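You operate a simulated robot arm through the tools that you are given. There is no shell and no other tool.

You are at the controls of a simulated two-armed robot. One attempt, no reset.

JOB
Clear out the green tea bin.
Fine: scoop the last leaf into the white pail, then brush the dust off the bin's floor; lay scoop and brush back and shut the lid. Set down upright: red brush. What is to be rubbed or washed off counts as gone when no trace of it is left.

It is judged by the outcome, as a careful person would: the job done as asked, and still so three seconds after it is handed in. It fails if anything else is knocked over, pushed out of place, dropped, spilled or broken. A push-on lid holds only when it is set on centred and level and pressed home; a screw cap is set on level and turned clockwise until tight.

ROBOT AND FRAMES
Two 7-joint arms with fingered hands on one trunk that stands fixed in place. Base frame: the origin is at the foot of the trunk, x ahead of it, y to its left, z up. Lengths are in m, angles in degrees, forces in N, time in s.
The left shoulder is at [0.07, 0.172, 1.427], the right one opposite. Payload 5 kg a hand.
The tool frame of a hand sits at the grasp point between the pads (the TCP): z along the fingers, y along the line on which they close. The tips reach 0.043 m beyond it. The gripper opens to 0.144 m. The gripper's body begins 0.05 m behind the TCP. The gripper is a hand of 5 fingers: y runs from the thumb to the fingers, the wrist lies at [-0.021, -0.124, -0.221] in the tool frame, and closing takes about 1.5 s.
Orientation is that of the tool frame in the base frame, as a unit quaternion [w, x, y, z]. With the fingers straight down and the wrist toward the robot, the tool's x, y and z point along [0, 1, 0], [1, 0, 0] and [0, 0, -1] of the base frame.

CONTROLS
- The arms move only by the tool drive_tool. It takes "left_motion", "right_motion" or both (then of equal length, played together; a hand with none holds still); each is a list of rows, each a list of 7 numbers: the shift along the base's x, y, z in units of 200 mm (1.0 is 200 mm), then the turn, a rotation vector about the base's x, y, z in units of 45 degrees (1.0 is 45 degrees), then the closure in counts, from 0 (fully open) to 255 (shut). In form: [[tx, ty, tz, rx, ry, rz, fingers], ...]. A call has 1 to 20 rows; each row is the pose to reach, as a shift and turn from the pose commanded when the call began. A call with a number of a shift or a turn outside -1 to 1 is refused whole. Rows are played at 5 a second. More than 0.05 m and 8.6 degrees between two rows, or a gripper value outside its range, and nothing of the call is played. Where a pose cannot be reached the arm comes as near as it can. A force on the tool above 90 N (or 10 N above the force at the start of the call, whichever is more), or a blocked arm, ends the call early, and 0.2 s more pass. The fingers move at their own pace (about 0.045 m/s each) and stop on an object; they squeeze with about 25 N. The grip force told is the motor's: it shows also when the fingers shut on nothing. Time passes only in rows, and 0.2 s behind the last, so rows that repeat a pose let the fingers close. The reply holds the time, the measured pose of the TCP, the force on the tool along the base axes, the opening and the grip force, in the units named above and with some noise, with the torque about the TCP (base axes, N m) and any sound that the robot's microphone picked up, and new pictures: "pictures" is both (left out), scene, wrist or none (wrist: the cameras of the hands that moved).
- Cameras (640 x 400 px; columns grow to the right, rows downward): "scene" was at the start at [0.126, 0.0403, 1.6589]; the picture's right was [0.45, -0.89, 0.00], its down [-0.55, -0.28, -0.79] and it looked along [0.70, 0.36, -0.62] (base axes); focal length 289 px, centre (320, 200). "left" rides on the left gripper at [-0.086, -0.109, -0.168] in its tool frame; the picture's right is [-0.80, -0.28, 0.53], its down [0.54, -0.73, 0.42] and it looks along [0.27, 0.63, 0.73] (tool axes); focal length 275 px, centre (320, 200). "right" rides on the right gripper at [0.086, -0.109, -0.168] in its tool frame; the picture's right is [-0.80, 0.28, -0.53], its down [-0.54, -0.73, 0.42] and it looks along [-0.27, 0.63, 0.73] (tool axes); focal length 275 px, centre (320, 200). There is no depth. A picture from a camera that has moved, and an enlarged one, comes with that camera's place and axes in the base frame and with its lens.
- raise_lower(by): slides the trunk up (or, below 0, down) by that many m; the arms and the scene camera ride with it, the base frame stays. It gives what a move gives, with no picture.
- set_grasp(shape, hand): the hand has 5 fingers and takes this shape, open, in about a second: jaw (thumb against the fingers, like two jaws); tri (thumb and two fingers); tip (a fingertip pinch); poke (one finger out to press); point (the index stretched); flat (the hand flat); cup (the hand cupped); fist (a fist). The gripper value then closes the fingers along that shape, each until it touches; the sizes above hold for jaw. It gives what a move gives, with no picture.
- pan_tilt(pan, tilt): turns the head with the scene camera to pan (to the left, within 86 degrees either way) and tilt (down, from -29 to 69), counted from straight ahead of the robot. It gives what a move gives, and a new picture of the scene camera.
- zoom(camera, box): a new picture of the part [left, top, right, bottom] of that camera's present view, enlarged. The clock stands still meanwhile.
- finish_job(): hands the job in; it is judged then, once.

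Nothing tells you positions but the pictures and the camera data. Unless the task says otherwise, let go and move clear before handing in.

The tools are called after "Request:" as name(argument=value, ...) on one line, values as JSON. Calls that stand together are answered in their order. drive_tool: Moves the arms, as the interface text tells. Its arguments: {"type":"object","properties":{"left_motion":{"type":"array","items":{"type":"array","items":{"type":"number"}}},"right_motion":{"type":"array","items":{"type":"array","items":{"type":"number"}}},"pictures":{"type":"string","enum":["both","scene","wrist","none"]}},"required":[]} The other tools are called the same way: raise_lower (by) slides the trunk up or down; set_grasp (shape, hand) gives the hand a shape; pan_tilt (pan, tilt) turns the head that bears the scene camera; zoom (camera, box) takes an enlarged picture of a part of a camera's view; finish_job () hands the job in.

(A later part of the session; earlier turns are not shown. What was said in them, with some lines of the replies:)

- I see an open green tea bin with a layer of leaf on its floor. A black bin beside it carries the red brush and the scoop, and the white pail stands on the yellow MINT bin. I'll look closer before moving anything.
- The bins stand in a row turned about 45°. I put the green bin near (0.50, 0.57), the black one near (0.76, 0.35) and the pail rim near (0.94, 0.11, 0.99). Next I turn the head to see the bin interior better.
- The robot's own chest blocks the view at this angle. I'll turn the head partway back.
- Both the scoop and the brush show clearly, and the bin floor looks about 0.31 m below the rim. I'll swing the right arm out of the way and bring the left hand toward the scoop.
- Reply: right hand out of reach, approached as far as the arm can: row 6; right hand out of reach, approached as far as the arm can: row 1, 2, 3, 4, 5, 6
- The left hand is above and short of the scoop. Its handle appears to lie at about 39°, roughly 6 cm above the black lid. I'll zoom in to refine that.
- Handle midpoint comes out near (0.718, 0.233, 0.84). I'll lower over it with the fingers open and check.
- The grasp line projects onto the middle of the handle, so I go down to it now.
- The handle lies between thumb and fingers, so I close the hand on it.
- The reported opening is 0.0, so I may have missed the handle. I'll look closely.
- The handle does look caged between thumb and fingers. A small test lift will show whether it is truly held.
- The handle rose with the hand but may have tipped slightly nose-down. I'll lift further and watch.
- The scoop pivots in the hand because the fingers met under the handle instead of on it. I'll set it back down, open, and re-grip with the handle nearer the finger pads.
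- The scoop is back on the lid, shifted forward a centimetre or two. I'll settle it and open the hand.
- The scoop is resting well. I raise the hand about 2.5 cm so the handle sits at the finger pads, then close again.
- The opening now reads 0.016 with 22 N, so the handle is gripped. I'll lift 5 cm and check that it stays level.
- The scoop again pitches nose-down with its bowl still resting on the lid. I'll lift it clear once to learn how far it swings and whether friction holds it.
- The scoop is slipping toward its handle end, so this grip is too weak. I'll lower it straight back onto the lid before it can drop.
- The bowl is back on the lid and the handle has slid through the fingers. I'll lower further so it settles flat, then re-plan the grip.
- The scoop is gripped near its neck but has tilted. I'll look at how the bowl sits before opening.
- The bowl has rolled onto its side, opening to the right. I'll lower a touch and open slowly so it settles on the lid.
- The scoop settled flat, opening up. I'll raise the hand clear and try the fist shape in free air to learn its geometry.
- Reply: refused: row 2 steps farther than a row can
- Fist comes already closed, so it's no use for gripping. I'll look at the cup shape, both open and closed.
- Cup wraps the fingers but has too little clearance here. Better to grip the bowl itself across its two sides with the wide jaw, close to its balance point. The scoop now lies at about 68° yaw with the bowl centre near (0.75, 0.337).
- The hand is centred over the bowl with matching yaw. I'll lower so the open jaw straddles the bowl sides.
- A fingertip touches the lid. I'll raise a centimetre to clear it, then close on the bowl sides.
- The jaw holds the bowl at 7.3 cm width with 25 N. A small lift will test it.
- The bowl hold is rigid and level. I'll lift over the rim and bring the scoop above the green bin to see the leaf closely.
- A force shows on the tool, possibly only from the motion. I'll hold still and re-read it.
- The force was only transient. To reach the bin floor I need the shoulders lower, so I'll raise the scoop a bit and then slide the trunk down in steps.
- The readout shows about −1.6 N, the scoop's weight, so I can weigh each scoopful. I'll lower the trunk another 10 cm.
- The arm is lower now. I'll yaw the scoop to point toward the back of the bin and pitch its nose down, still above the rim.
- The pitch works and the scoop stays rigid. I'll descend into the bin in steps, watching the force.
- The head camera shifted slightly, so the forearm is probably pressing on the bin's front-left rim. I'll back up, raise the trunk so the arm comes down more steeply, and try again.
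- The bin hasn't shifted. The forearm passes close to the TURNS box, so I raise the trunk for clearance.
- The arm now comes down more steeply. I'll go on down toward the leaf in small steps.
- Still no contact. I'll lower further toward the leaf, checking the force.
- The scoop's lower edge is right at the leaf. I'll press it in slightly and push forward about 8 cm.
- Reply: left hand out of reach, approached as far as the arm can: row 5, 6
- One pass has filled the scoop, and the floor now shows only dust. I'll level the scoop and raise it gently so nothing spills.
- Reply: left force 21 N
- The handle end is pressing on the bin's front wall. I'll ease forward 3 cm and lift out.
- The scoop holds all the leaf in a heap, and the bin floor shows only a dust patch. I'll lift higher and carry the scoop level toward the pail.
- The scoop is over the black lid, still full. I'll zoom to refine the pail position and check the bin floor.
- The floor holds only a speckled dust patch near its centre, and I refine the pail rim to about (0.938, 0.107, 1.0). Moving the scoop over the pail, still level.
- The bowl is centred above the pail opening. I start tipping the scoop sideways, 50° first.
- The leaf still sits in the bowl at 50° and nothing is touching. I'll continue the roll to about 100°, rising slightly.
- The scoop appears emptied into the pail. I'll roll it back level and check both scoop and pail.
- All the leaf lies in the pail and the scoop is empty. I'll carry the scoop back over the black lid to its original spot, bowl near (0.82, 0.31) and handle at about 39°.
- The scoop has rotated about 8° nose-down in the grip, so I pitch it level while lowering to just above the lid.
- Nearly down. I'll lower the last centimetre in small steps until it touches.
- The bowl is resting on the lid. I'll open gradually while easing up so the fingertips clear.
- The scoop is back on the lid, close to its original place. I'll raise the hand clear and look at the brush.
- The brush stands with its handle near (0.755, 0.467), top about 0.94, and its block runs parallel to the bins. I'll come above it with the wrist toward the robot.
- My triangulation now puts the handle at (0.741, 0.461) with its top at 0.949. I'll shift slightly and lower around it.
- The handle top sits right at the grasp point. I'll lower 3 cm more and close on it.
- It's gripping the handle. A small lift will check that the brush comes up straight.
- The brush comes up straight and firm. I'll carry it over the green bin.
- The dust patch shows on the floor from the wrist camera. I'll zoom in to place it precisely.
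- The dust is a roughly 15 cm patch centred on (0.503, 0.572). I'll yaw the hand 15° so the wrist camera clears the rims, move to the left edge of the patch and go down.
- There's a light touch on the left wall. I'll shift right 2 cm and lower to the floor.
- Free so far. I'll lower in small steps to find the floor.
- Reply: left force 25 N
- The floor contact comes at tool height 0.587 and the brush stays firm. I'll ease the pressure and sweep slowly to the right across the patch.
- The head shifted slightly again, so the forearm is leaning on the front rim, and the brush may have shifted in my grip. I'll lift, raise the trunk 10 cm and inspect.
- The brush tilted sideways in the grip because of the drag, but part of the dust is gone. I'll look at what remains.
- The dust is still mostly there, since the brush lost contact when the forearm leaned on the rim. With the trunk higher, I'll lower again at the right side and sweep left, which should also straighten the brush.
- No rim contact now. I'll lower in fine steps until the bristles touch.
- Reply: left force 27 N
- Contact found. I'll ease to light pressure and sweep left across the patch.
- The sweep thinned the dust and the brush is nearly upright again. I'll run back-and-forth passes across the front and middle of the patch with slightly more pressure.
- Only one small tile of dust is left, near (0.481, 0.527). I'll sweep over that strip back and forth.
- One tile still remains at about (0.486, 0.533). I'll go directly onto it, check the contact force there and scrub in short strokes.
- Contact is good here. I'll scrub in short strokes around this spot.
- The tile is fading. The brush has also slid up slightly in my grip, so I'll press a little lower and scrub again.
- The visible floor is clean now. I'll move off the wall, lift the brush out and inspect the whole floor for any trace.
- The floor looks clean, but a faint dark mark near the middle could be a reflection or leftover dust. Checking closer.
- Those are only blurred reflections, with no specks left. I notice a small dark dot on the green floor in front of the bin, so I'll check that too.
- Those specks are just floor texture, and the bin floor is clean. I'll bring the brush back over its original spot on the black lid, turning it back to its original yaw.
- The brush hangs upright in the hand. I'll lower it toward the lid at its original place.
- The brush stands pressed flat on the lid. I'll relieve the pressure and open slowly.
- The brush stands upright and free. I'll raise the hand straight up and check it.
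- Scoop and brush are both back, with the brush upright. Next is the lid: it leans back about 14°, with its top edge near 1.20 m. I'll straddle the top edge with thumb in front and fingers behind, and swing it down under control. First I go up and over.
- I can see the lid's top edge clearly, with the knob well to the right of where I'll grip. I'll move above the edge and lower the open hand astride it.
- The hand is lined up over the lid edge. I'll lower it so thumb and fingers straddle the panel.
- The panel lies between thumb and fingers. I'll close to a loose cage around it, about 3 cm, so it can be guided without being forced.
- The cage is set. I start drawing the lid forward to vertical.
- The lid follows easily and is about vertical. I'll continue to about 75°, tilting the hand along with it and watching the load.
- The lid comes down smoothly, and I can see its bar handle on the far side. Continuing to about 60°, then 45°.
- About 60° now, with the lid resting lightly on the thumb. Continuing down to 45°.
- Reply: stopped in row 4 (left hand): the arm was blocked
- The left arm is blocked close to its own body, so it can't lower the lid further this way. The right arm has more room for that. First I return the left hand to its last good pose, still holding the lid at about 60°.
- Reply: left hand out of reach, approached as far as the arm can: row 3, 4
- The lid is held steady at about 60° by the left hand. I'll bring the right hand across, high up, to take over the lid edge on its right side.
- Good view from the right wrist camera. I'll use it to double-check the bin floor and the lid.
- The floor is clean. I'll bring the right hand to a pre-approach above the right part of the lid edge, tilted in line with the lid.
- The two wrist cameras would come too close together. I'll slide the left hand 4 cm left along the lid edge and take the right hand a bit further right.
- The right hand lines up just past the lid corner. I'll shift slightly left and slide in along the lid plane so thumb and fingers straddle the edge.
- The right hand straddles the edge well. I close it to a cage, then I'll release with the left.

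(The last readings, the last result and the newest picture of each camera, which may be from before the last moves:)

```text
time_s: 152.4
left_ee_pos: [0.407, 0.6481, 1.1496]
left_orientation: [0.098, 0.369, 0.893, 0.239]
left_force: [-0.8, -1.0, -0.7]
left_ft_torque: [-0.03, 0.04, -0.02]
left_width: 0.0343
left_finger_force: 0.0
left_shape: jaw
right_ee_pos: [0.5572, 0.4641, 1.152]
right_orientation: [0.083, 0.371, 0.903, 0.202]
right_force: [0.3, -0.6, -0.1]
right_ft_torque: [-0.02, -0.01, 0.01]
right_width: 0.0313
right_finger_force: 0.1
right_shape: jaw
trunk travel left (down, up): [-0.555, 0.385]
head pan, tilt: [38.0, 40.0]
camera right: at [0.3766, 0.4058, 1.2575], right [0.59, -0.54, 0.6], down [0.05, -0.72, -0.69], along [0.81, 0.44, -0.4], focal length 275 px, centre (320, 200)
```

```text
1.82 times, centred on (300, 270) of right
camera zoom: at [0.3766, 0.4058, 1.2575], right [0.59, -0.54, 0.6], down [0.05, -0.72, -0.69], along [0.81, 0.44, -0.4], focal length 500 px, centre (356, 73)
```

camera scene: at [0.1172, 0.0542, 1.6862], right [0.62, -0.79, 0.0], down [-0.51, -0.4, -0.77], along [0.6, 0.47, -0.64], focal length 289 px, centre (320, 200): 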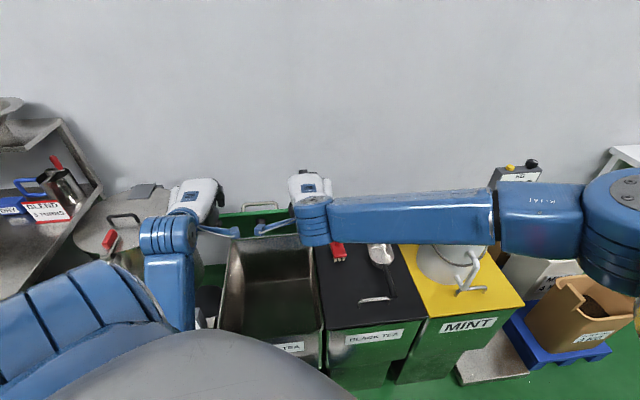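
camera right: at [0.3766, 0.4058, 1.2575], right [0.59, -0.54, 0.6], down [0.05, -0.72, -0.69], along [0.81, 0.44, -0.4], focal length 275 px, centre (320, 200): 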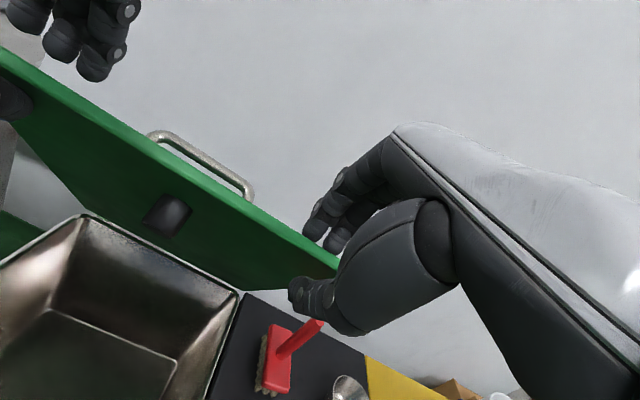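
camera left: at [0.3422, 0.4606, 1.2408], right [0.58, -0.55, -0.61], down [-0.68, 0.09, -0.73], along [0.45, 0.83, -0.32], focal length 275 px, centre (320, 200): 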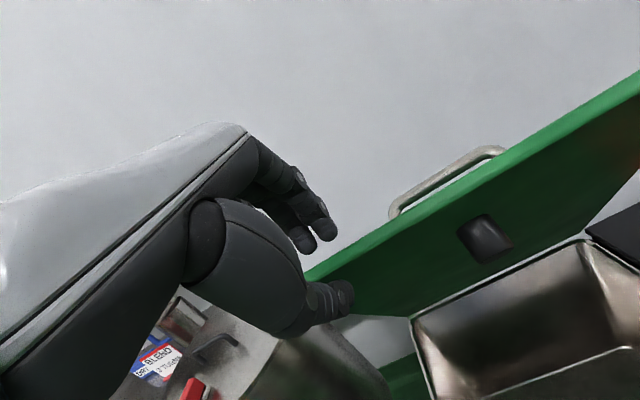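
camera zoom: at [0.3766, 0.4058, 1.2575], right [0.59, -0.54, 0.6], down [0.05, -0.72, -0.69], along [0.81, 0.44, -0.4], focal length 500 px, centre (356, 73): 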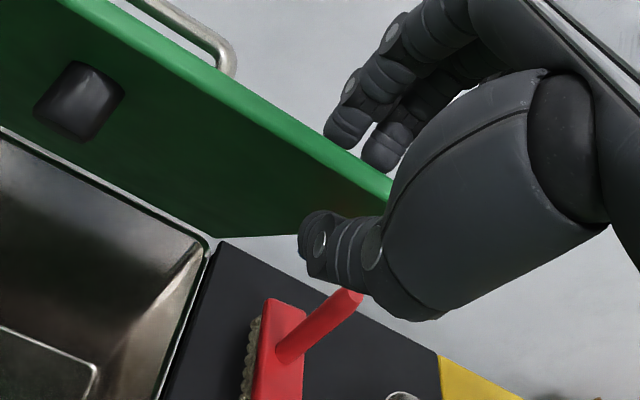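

The lid edge sits between right thumb and fingers. I'll raise the right hand slightly so it takes the weight, and check.

Request:
drive_tool(right_motion=[[0.02, 0.02, 0.03, 0, 0, 0, 200], [0.04, 0.04, 0.06, 0, 0, 0, 200], [0.06, 0.06, 0.08, 0, 0, 0, 200], [0.06, 0.06, 0.08, 0, 0, 0, 200]], pictures="wrist")

Request:
zoom(camera="right", box=[160, 160, 440, 380])

```text
time_s: 153.4
left_ee_pos: [0.4068, 0.6478, 1.151]
left_orientation: [0.098, 0.37, 0.892, 0.24]
left_force: [-0.1, -0.1, 0.5]
left_ft_torque: [-0.01, 0.01, 0.01]
left_width: 0.0341
left_finger_force: 0.1
left_shape: jaw
right_ee_pos: [0.5682, 0.4772, 1.1665]
right_orientation: [0.084, 0.372, 0.902, 0.201]
right_force: [0.3, -1.0, -1.2]
right_ft_torque: [-0.08, 0.01, -0.01]
right_width: 0.0318
right_finger_force: 0.0
right_shape: jaw
trunk travel left (down, up): [-0.555, 0.385]
head pan, tilt: [38.0, 40.0]
camera right: at [0.3887, 0.4183, 1.2725], right [0.59, -0.54, 0.6], down [0.05, -0.72, -0.69], along [0.81, 0.44, -0.4], focal length 275 px, centre (320, 200)
```

right: 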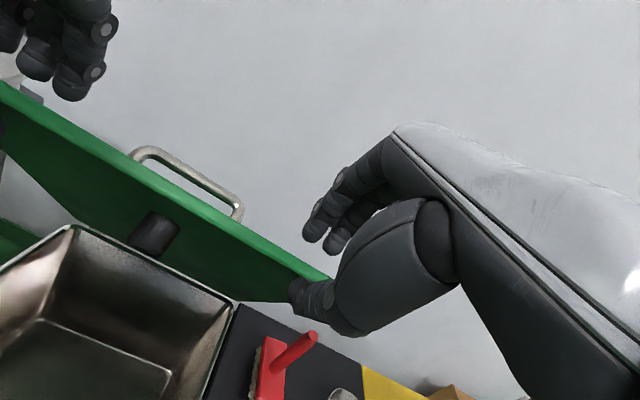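

```text
1.82 times, centred on (300, 270) of right
camera zoom: at [0.3887, 0.4183, 1.2725], right [0.59, -0.54, 0.6], down [0.05, -0.72, -0.69], along [0.81, 0.44, -0.4], focal length 500 px, centre (356, 73)
```

zoom: 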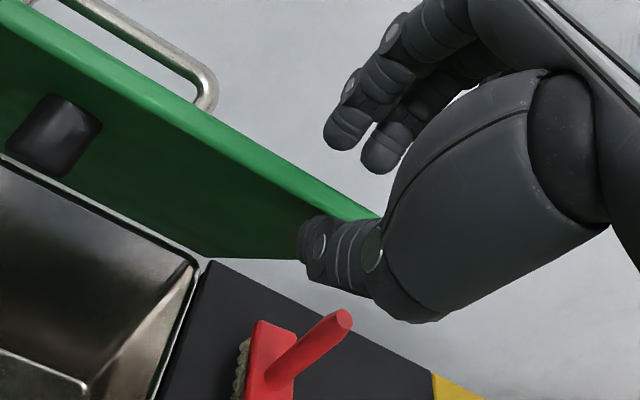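

The right hand has taken the load. I'll open the left hand and slide it out past the lid's left edge.

Request:
drive_tool(left_motion=[[0, 0, 0, 0, 0, 0, 120], [0, 0, 0, 0, 0, 0, 60], [0, 0, 0, 0, 0, 0, 0], [0, 0, 0, 0, 0, 0, 0], [-0.1, 0.1, 0, 0, 0, 0, 0], [-0.2, 0.2, 0, 0, 0, 0, 0], [-0.32, 0.32, 0, 0, 0, 0, 0], [-0.44, 0.44, 0.02, 0, 0, 0, 0]], pictures="both")

Request:
zoom(camera="scene", box=[120, 120, 360, 300])

Request:
zoom(camera="right", box=[0, 60, 440, 380])

```text
time_s: 155.2
left_ee_pos: [0.3189, 0.7347, 1.1546]
left_orientation: [0.099, 0.369, 0.893, 0.239]
left_force: [0.8, 1.1, 0.8]
left_ft_torque: [-0.01, -0.01, 0.02]
left_width: 0.1434
left_finger_force: 0.1
left_shape: jaw
right_ee_pos: [0.568, 0.478, 1.1668]
right_orientation: [0.084, 0.372, 0.903, 0.201]
right_force: [0.0, -1.6, -0.6]
right_ft_torque: [-0.06, -0.01, -0.04]
right_width: 0.0316
right_finger_force: 0.0
right_shape: jaw
trunk travel left (down, up): [-0.555, 0.385]
head pan, tilt: [38.0, 40.0]
camera scene: at [0.1142, 0.0546, 1.6863], right [0.62, -0.79, 0.0], down [-0.51, -0.4, -0.77], along [0.6, 0.47, -0.64], focal length 289 px, centre (320, 200)
camera left: at [0.2538, 0.549, 1.2454], right [0.58, -0.55, -0.6], down [-0.68, 0.09, -0.73], along [0.45, 0.83, -0.32], focal length 275 px, centre (320, 200)
```

scene: 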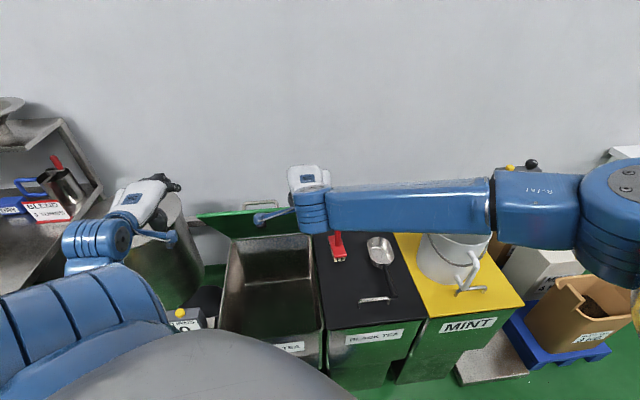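
left: 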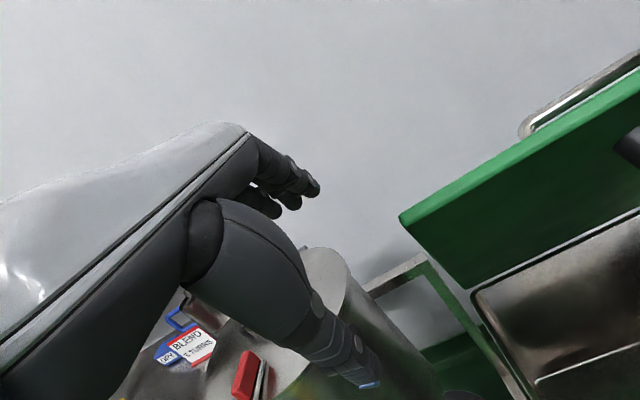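

```text
2.22 times, centred on (240, 210) of scene
camera zoom: at [0.1142, 0.0546, 1.6863], right [0.62, -0.79, 0.0], down [-0.51, -0.4, -0.77], along [0.6, 0.47, -0.64], focal length 641 px, centre (498, 178)
```

zoom: 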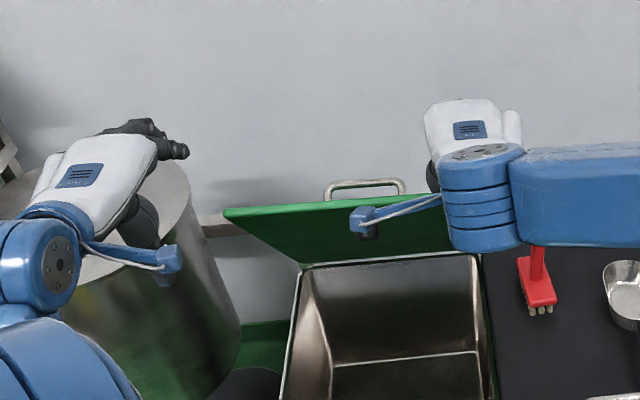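

```text
1.25 times, centred on (220, 220) of right
camera zoom: at [0.3876, 0.4192, 1.2724], right [0.59, -0.54, 0.61], down [0.05, -0.72, -0.69], along [0.81, 0.44, -0.39], focal length 344 px, centre (445, 175)
```

zoom: 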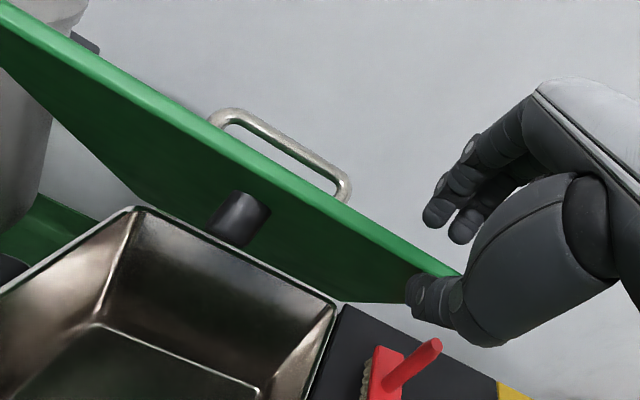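

The right hand alone now holds the lid at about 60°. I shift it slightly inward along the edge, clear the left hand a bit more, and begin lowering.

Request:
drive_tool(left_motion=[[-0.05, 0.1, 0.1, 0, 0, 0, 0], [-0.1, 0.2, 0.2, 0, 0, 0, 0], [-0.15, 0.3, 0.3, 0, 0, 0, 0], [-0.15, 0.4, 0.4, 0, 0, 0, 0]], right_motion=[[-0.02, 0.02, 0, 0, 0, 0, 200], [-0.05, 0.05, 0, 0, 0, 0, 200], [-0.08, 0.08, 0, 0, 0, 0, 200], [-0.09, 0.09, 0, 0, 0, 0, 200]], pictures="none")

Request:
drive_tool(right_motion=[[-0.08, -0.08, -0.08, 0.053, -0.053, 0, 200], [-0.16, -0.16, -0.17, 0.107, -0.107, 0, 200], [-0.235, -0.235, -0.27, 0.16, -0.16, 0, 200], [-0.304, -0.304, -0.375, 0.214, -0.214, 0, 200]], pictures="both")

Request:
zoom(camera="scene", box=[120, 120, 360, 320])

```text
time_s: 156.2
left_ee_pos: [0.288, 0.8154, 1.2339]
left_orientation: [0.098, 0.37, 0.893, 0.239]
left_force: [0.2, -0.2, 0.6]
left_ft_torque: [0.01, 0.0, -0.02]
left_width: 0.1439
left_finger_force: 0.1
left_shape: jaw
right_ee_pos: [0.5496, 0.4955, 1.167]
right_orientation: [0.083, 0.372, 0.903, 0.2]
right_force: [-0.5, -2.5, -1.1]
right_ft_torque: [-0.07, 0.01, 0.0]
right_width: 0.0313
right_finger_force: 0.0
right_shape: jaw
trunk travel left (down, up): [-0.555, 0.385]
head pan, tilt: [38.0, 40.0]
```

```text
time_s: 157.2
left_ee_pos: [0.2905, 0.8132, 1.2356]
left_orientation: [0.099, 0.371, 0.892, 0.238]
left_force: [0.1, 0.0, 0.5]
left_ft_torque: [0.01, 0.0, 0.0]
left_width: 0.1436
left_finger_force: 0.1
left_shape: jaw
right_ee_pos: [0.5142, 0.4579, 1.1566]
right_orientation: [0.109, 0.372, 0.887, 0.25]
right_force: [0.3, -0.2, 0.2]
right_ft_torque: [0.05, 0.0, 0.01]
right_width: 0.0311
right_finger_force: 0.1
right_shape: jaw
right hand out of reach, approached as far as the arm can: row 2, 3, 4
trunk travel left (down, up): [-0.555, 0.385]
head pan, tilt: [38.0, 40.0]
camera scene: at [0.1175, 0.0525, 1.6861], right [0.62, -0.79, 0.0], down [-0.51, -0.4, -0.77], along [0.6, 0.47, -0.64], focal length 289 px, centre (320, 200)
camera right: at [0.3256, 0.3943, 1.2418], right [0.53, -0.59, 0.61], down [0.1, -0.67, -0.74], along [0.85, 0.45, -0.29], focal length 275 px, centre (320, 200)
```

scene: 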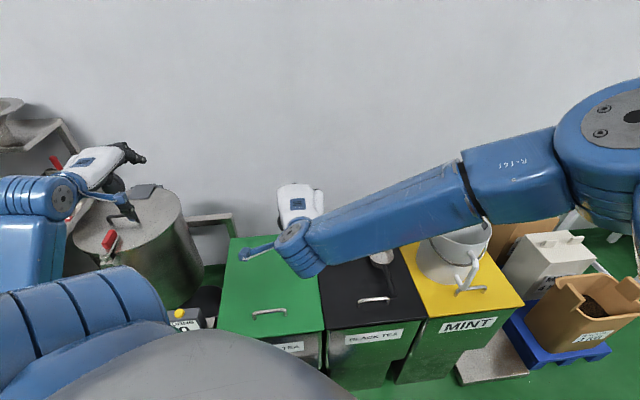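
right: 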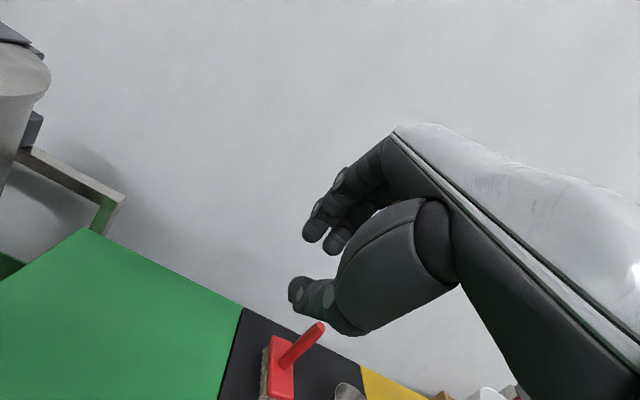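

```text
2.00 times, centred on (240, 220) of scene
camera zoom: at [0.1175, 0.0525, 1.6861], right [0.62, -0.79, 0.0], down [-0.51, -0.4, -0.77], along [0.6, 0.47, -0.64], focal length 577 px, centre (480, 160)
```

zoom: 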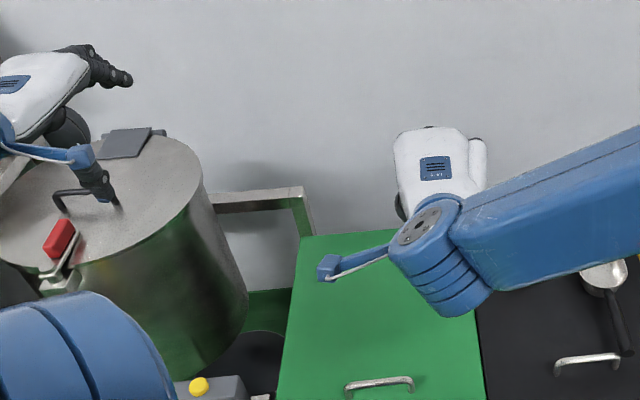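

The right arm hit its reach limit, the lid slipped off the thumb, and it has now closed onto the bin. I'll check carefully that it's fully shut and nothing was disturbed.

Request:
zoom(camera="scene", box=[200, 220, 340, 370])

Request:
zoom(camera="right", box=[0, 200, 400, 400])

Request:
zoom(camera="scene", box=[40, 120, 240, 300])

```text
2.67 times, centred on (270, 295) of scene
camera zoom: at [0.1175, 0.0525, 1.6861], right [0.62, -0.79, 0.0], down [-0.51, -0.4, -0.77], along [0.6, 0.47, -0.64], focal length 770 px, centre (453, -53)
```

zoom: 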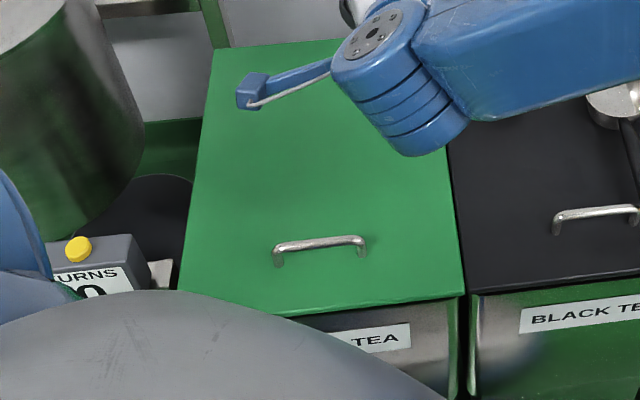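

```text
1.60 times, centred on (200, 300) of right
camera zoom: at [0.3256, 0.3943, 1.2418], right [0.53, -0.59, 0.61], down [0.1, -0.67, -0.74], along [0.85, 0.45, -0.29], focal length 440 px, centre (512, 40)
```

zoom: 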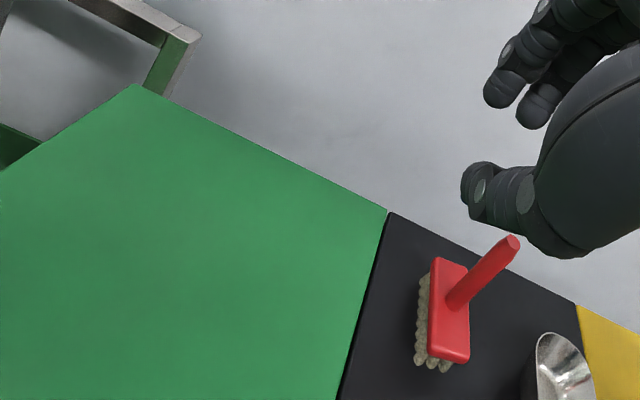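

```text
2.22 times, centred on (140, 210) of scene
camera zoom: at [0.1175, 0.0525, 1.6861], right [0.62, -0.79, 0.0], down [-0.51, -0.4, -0.77], along [0.6, 0.47, -0.64], focal length 641 px, centre (720, 178)
```

zoom: 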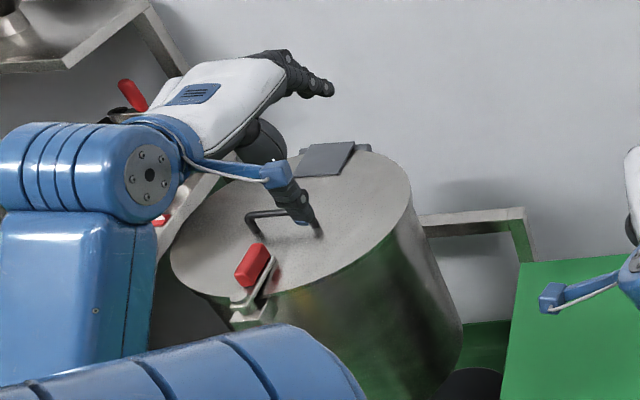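

The lid is closed, level with the black one beside it. The brush stands upright and the scoop lies in place. I'll lift both hands clear.

Request:
drive_tool(left_motion=[[0, 0, 0.15, 0, 0, 0, 0], [0, 0, 0.3, 0, 0, 0, 0], [0, 0, 0.5, 0, 0, 0, 0], [0, -0.05, 0.7, 0, 0, 0, 0], [0, -0.1, 0.85, 0, 0, 0, 0]], right_motion=[[0, 0, 0.15, 0, 0, 0, 200], [0, 0, 0.35, 0, 0, 0, 200], [0, 0, 0.55, 0, 0, 0, 200], [0, -0.1, 0.75, 0, 0, 0, 200], [0, -0.2, 0.95, 0, 0, 0, 200]], pictures="none")

Request:
drive_tool(right_motion=[[0, -0.2, 0, -0.05, 0.05, 0, 100], [0, -0.4, 0, -0.1, 0.1, 0, 0], [0, -0.6, 0, -0.15, 0.15, 0, 0], [0, -0.8, 0, -0.2, 0.2, 0, 0], [0, -1.0, 0, -0.25, 0.25, 0, 0]], pictures="both")

```text
time_s: 158.4
left_ee_pos: [0.2899, 0.7878, 1.4039]
left_orientation: [0.098, 0.37, 0.892, 0.24]
left_force: [-0.1, -1.3, 0.2]
left_ft_torque: [0.04, 0.0, 0.03]
left_width: 0.1438
left_finger_force: 0.0
left_shape: jaw
right_ee_pos: [0.5161, 0.415, 1.3467]
right_orientation: [0.109, 0.372, 0.887, 0.251]
right_force: [0.3, -0.8, -0.2]
right_ft_torque: [0.08, -0.02, 0.0]
right_width: 0.031
right_finger_force: 0.0
right_shape: jaw
trunk travel left (down, up): [-0.555, 0.385]
head pan, tilt: [38.0, 40.0]
```

```text
time_s: 159.6
left_ee_pos: [0.2891, 0.7878, 1.4042]
left_orientation: [0.098, 0.37, 0.892, 0.24]
left_force: [0.4, -1.2, 1.1]
left_ft_torque: [0.04, 0.04, 0.05]
left_width: 0.1438
left_finger_force: 0.1
left_shape: jaw
right_ee_pos: [0.5121, 0.2152, 1.3438]
right_orientation: [0.057, 0.381, 0.914, 0.125]
right_force: [0.0, -0.7, 0.5]
right_ft_torque: [0.06, 0.02, 0.0]
right_width: 0.1355
right_finger_force: 0.1
right_shape: jaw
trunk travel left (down, up): [-0.555, 0.385]
head pan, tilt: [38.0, 40.0]
camera scene: at [0.1164, 0.0493, 1.6864], right [0.62, -0.79, 0.0], down [-0.51, -0.39, -0.77], along [0.6, 0.47, -0.64], focal length 289 px, centre (320, 200)
camera right: at [0.3449, 0.1731, 1.4744], right [0.65, -0.47, 0.6], down [-0.03, -0.8, -0.6], along [0.76, 0.37, -0.53], focal length 275 px, centre (320, 200)
```

scene: 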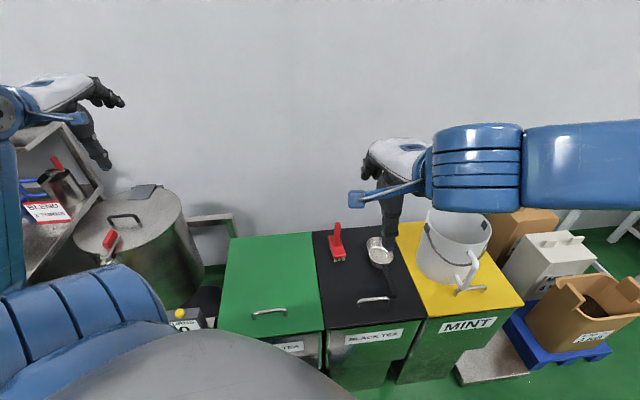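
right: 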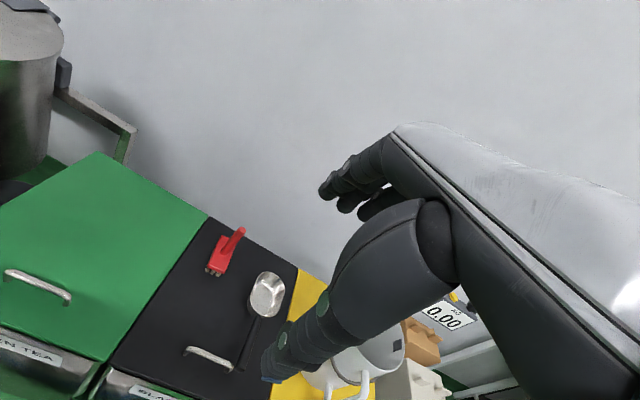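

Everything looks in order. I'll move the right arm fully clear to its side and take a last look.

Request:
drive_tool(right_motion=[[0, -0.2, 0.1, -0.05, 0.05, 0, 0], [0, -0.4, 0.2, -0.1, 0.1, 0, 0], [0, -0.6, 0.3, -0.15, 0.15, 0, 0], [0, -0.8, 0.35, -0.2, 0.2, 0, 0], [0, -1.0, 0.35, -0.22, 0.22, 0, 0]], pictures="none")

Request:
drive_tool(right_motion=[[-0.05, -0.2, 0, 0, 0, -0.1, 0], [-0.1, -0.4, 0, 0, 0, -0.2, 0], [-0.15, -0.6, 0, 0, 0, -0.3, 0], [-0.2, -0.8, 0, 0, 0, -0.4, 0], [-0.25, -1.0, 0, 0, 0, -0.5, 0]], pictures="scene")

Request:
zoom(camera="scene", box=[200, 200, 360, 370])

Request:
zoom(camera="scene", box=[300, 180, 540, 340])

```text
time_s: 160.8
left_ee_pos: [0.289, 0.787, 1.4045]
left_orientation: [0.098, 0.37, 0.892, 0.24]
left_force: [0.9, -1.4, 0.9]
left_ft_torque: [0.04, 0.0, 0.02]
left_width: 0.1439
left_finger_force: 0.0
left_shape: jaw
right_ee_pos: [0.5129, 0.0179, 1.4166]
right_orientation: [0.011, 0.385, 0.923, 0.013]
right_force: [0.4, -0.4, 0.1]
right_ft_torque: [0.1, -0.02, -0.03]
right_width: 0.1438
right_finger_force: 0.1
right_shape: jaw
trunk travel left (down, up): [-0.555, 0.385]
head pan, tilt: [38.0, 40.0]
```

```text
time_s: 162.0
left_ee_pos: [0.2867, 0.7893, 1.4055]
left_orientation: [0.098, 0.369, 0.892, 0.24]
left_force: [-0.8, -0.8, 0.4]
left_ft_torque: [0.0, -0.05, 0.02]
left_width: 0.1437
left_finger_force: 0.1
left_shape: jaw
right_ee_pos: [0.4779, -0.1847, 1.424]
right_orientation: [0.013, 0.558, 0.83, 0.009]
right_force: [-0.6, -0.6, -0.3]
right_ft_torque: [0.06, -0.03, -0.02]
right_width: 0.1439
right_finger_force: 0.0
right_shape: jaw
right hand out of reach, approached as far as the arm can: row 4, 5
trunk travel left (down, up): [-0.555, 0.385]
head pan, tilt: [38.0, 40.0]
camera scene: at [0.114, 0.0494, 1.6865], right [0.62, -0.79, 0.0], down [-0.51, -0.39, -0.77], along [0.6, 0.47, -0.64], focal length 289 px, centre (320, 200)
```

scene: 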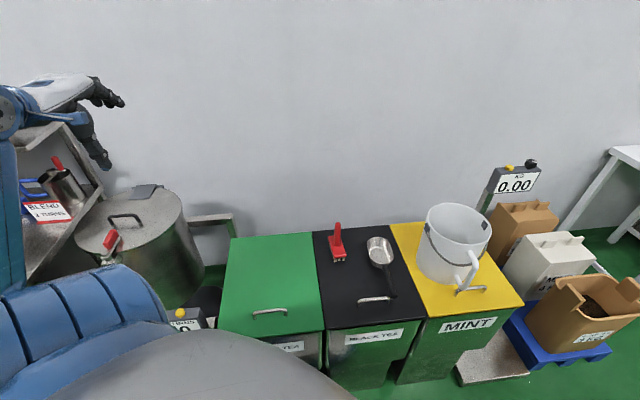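

```text
2.35 times, centred on (280, 285) of scene
camera zoom: at [0.114, 0.0494, 1.6865], right [0.62, -0.79, 0.0], down [-0.51, -0.39, -0.77], along [0.6, 0.47, -0.64], focal length 679 px, centre (414, 0)
```

zoom: 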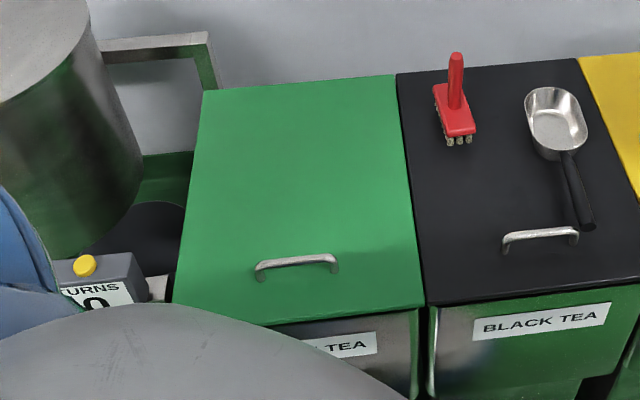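

```text
2.50 times, centred on (420, 260) of scene
camera zoom: at [0.114, 0.0494, 1.6865], right [0.62, -0.79, 0.0], down [-0.51, -0.39, -0.77], along [0.6, 0.47, -0.64], focal length 722 px, centre (70, 50)
```

zoom: 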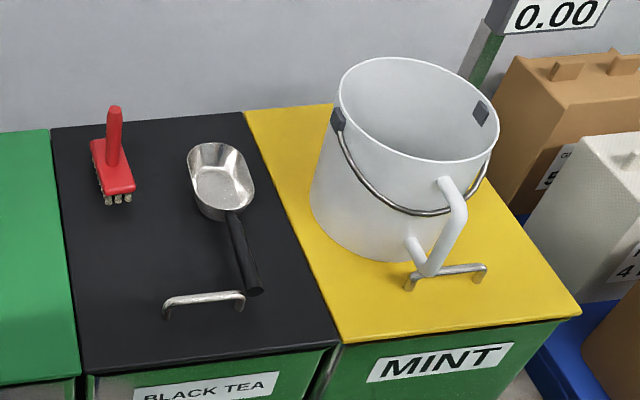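

The leaf is in the white pail and the bin floor is brushed clean. The brush stands upright and the scoop lies on the black lid. The green lid is shut and both hands are empty and clear, so I'm handing in the job.

Request:
finish_job()

```text
The job is handed in.
```

The green tea bin is cleared out, and I've handed the job in. I haven't seen the verdict.

- **Leaf:** one scoopful took all of it, and it went into the white pail. I saw no spill.
- **Dust:** the bin floor is brushed clean. I checked from both wrist cameras and the head camera and found no specks left.
- **Scoop and brush:** both are back on the black lid close to where they started, with the red brush standing upright.
- **Lid:** it is shut and sits level with the black lid beside it. It slipped off the right hand at about 60° and dropped the rest of the way on its own. I saw nothing disturbed by it.

My first grips on the scoop handle slipped, so I set it back down and held it by the bowl instead. My forearm probably leaned on the bin rim twice during the work, and I saw no sign that the bin moved. Both hands are empty and clear.
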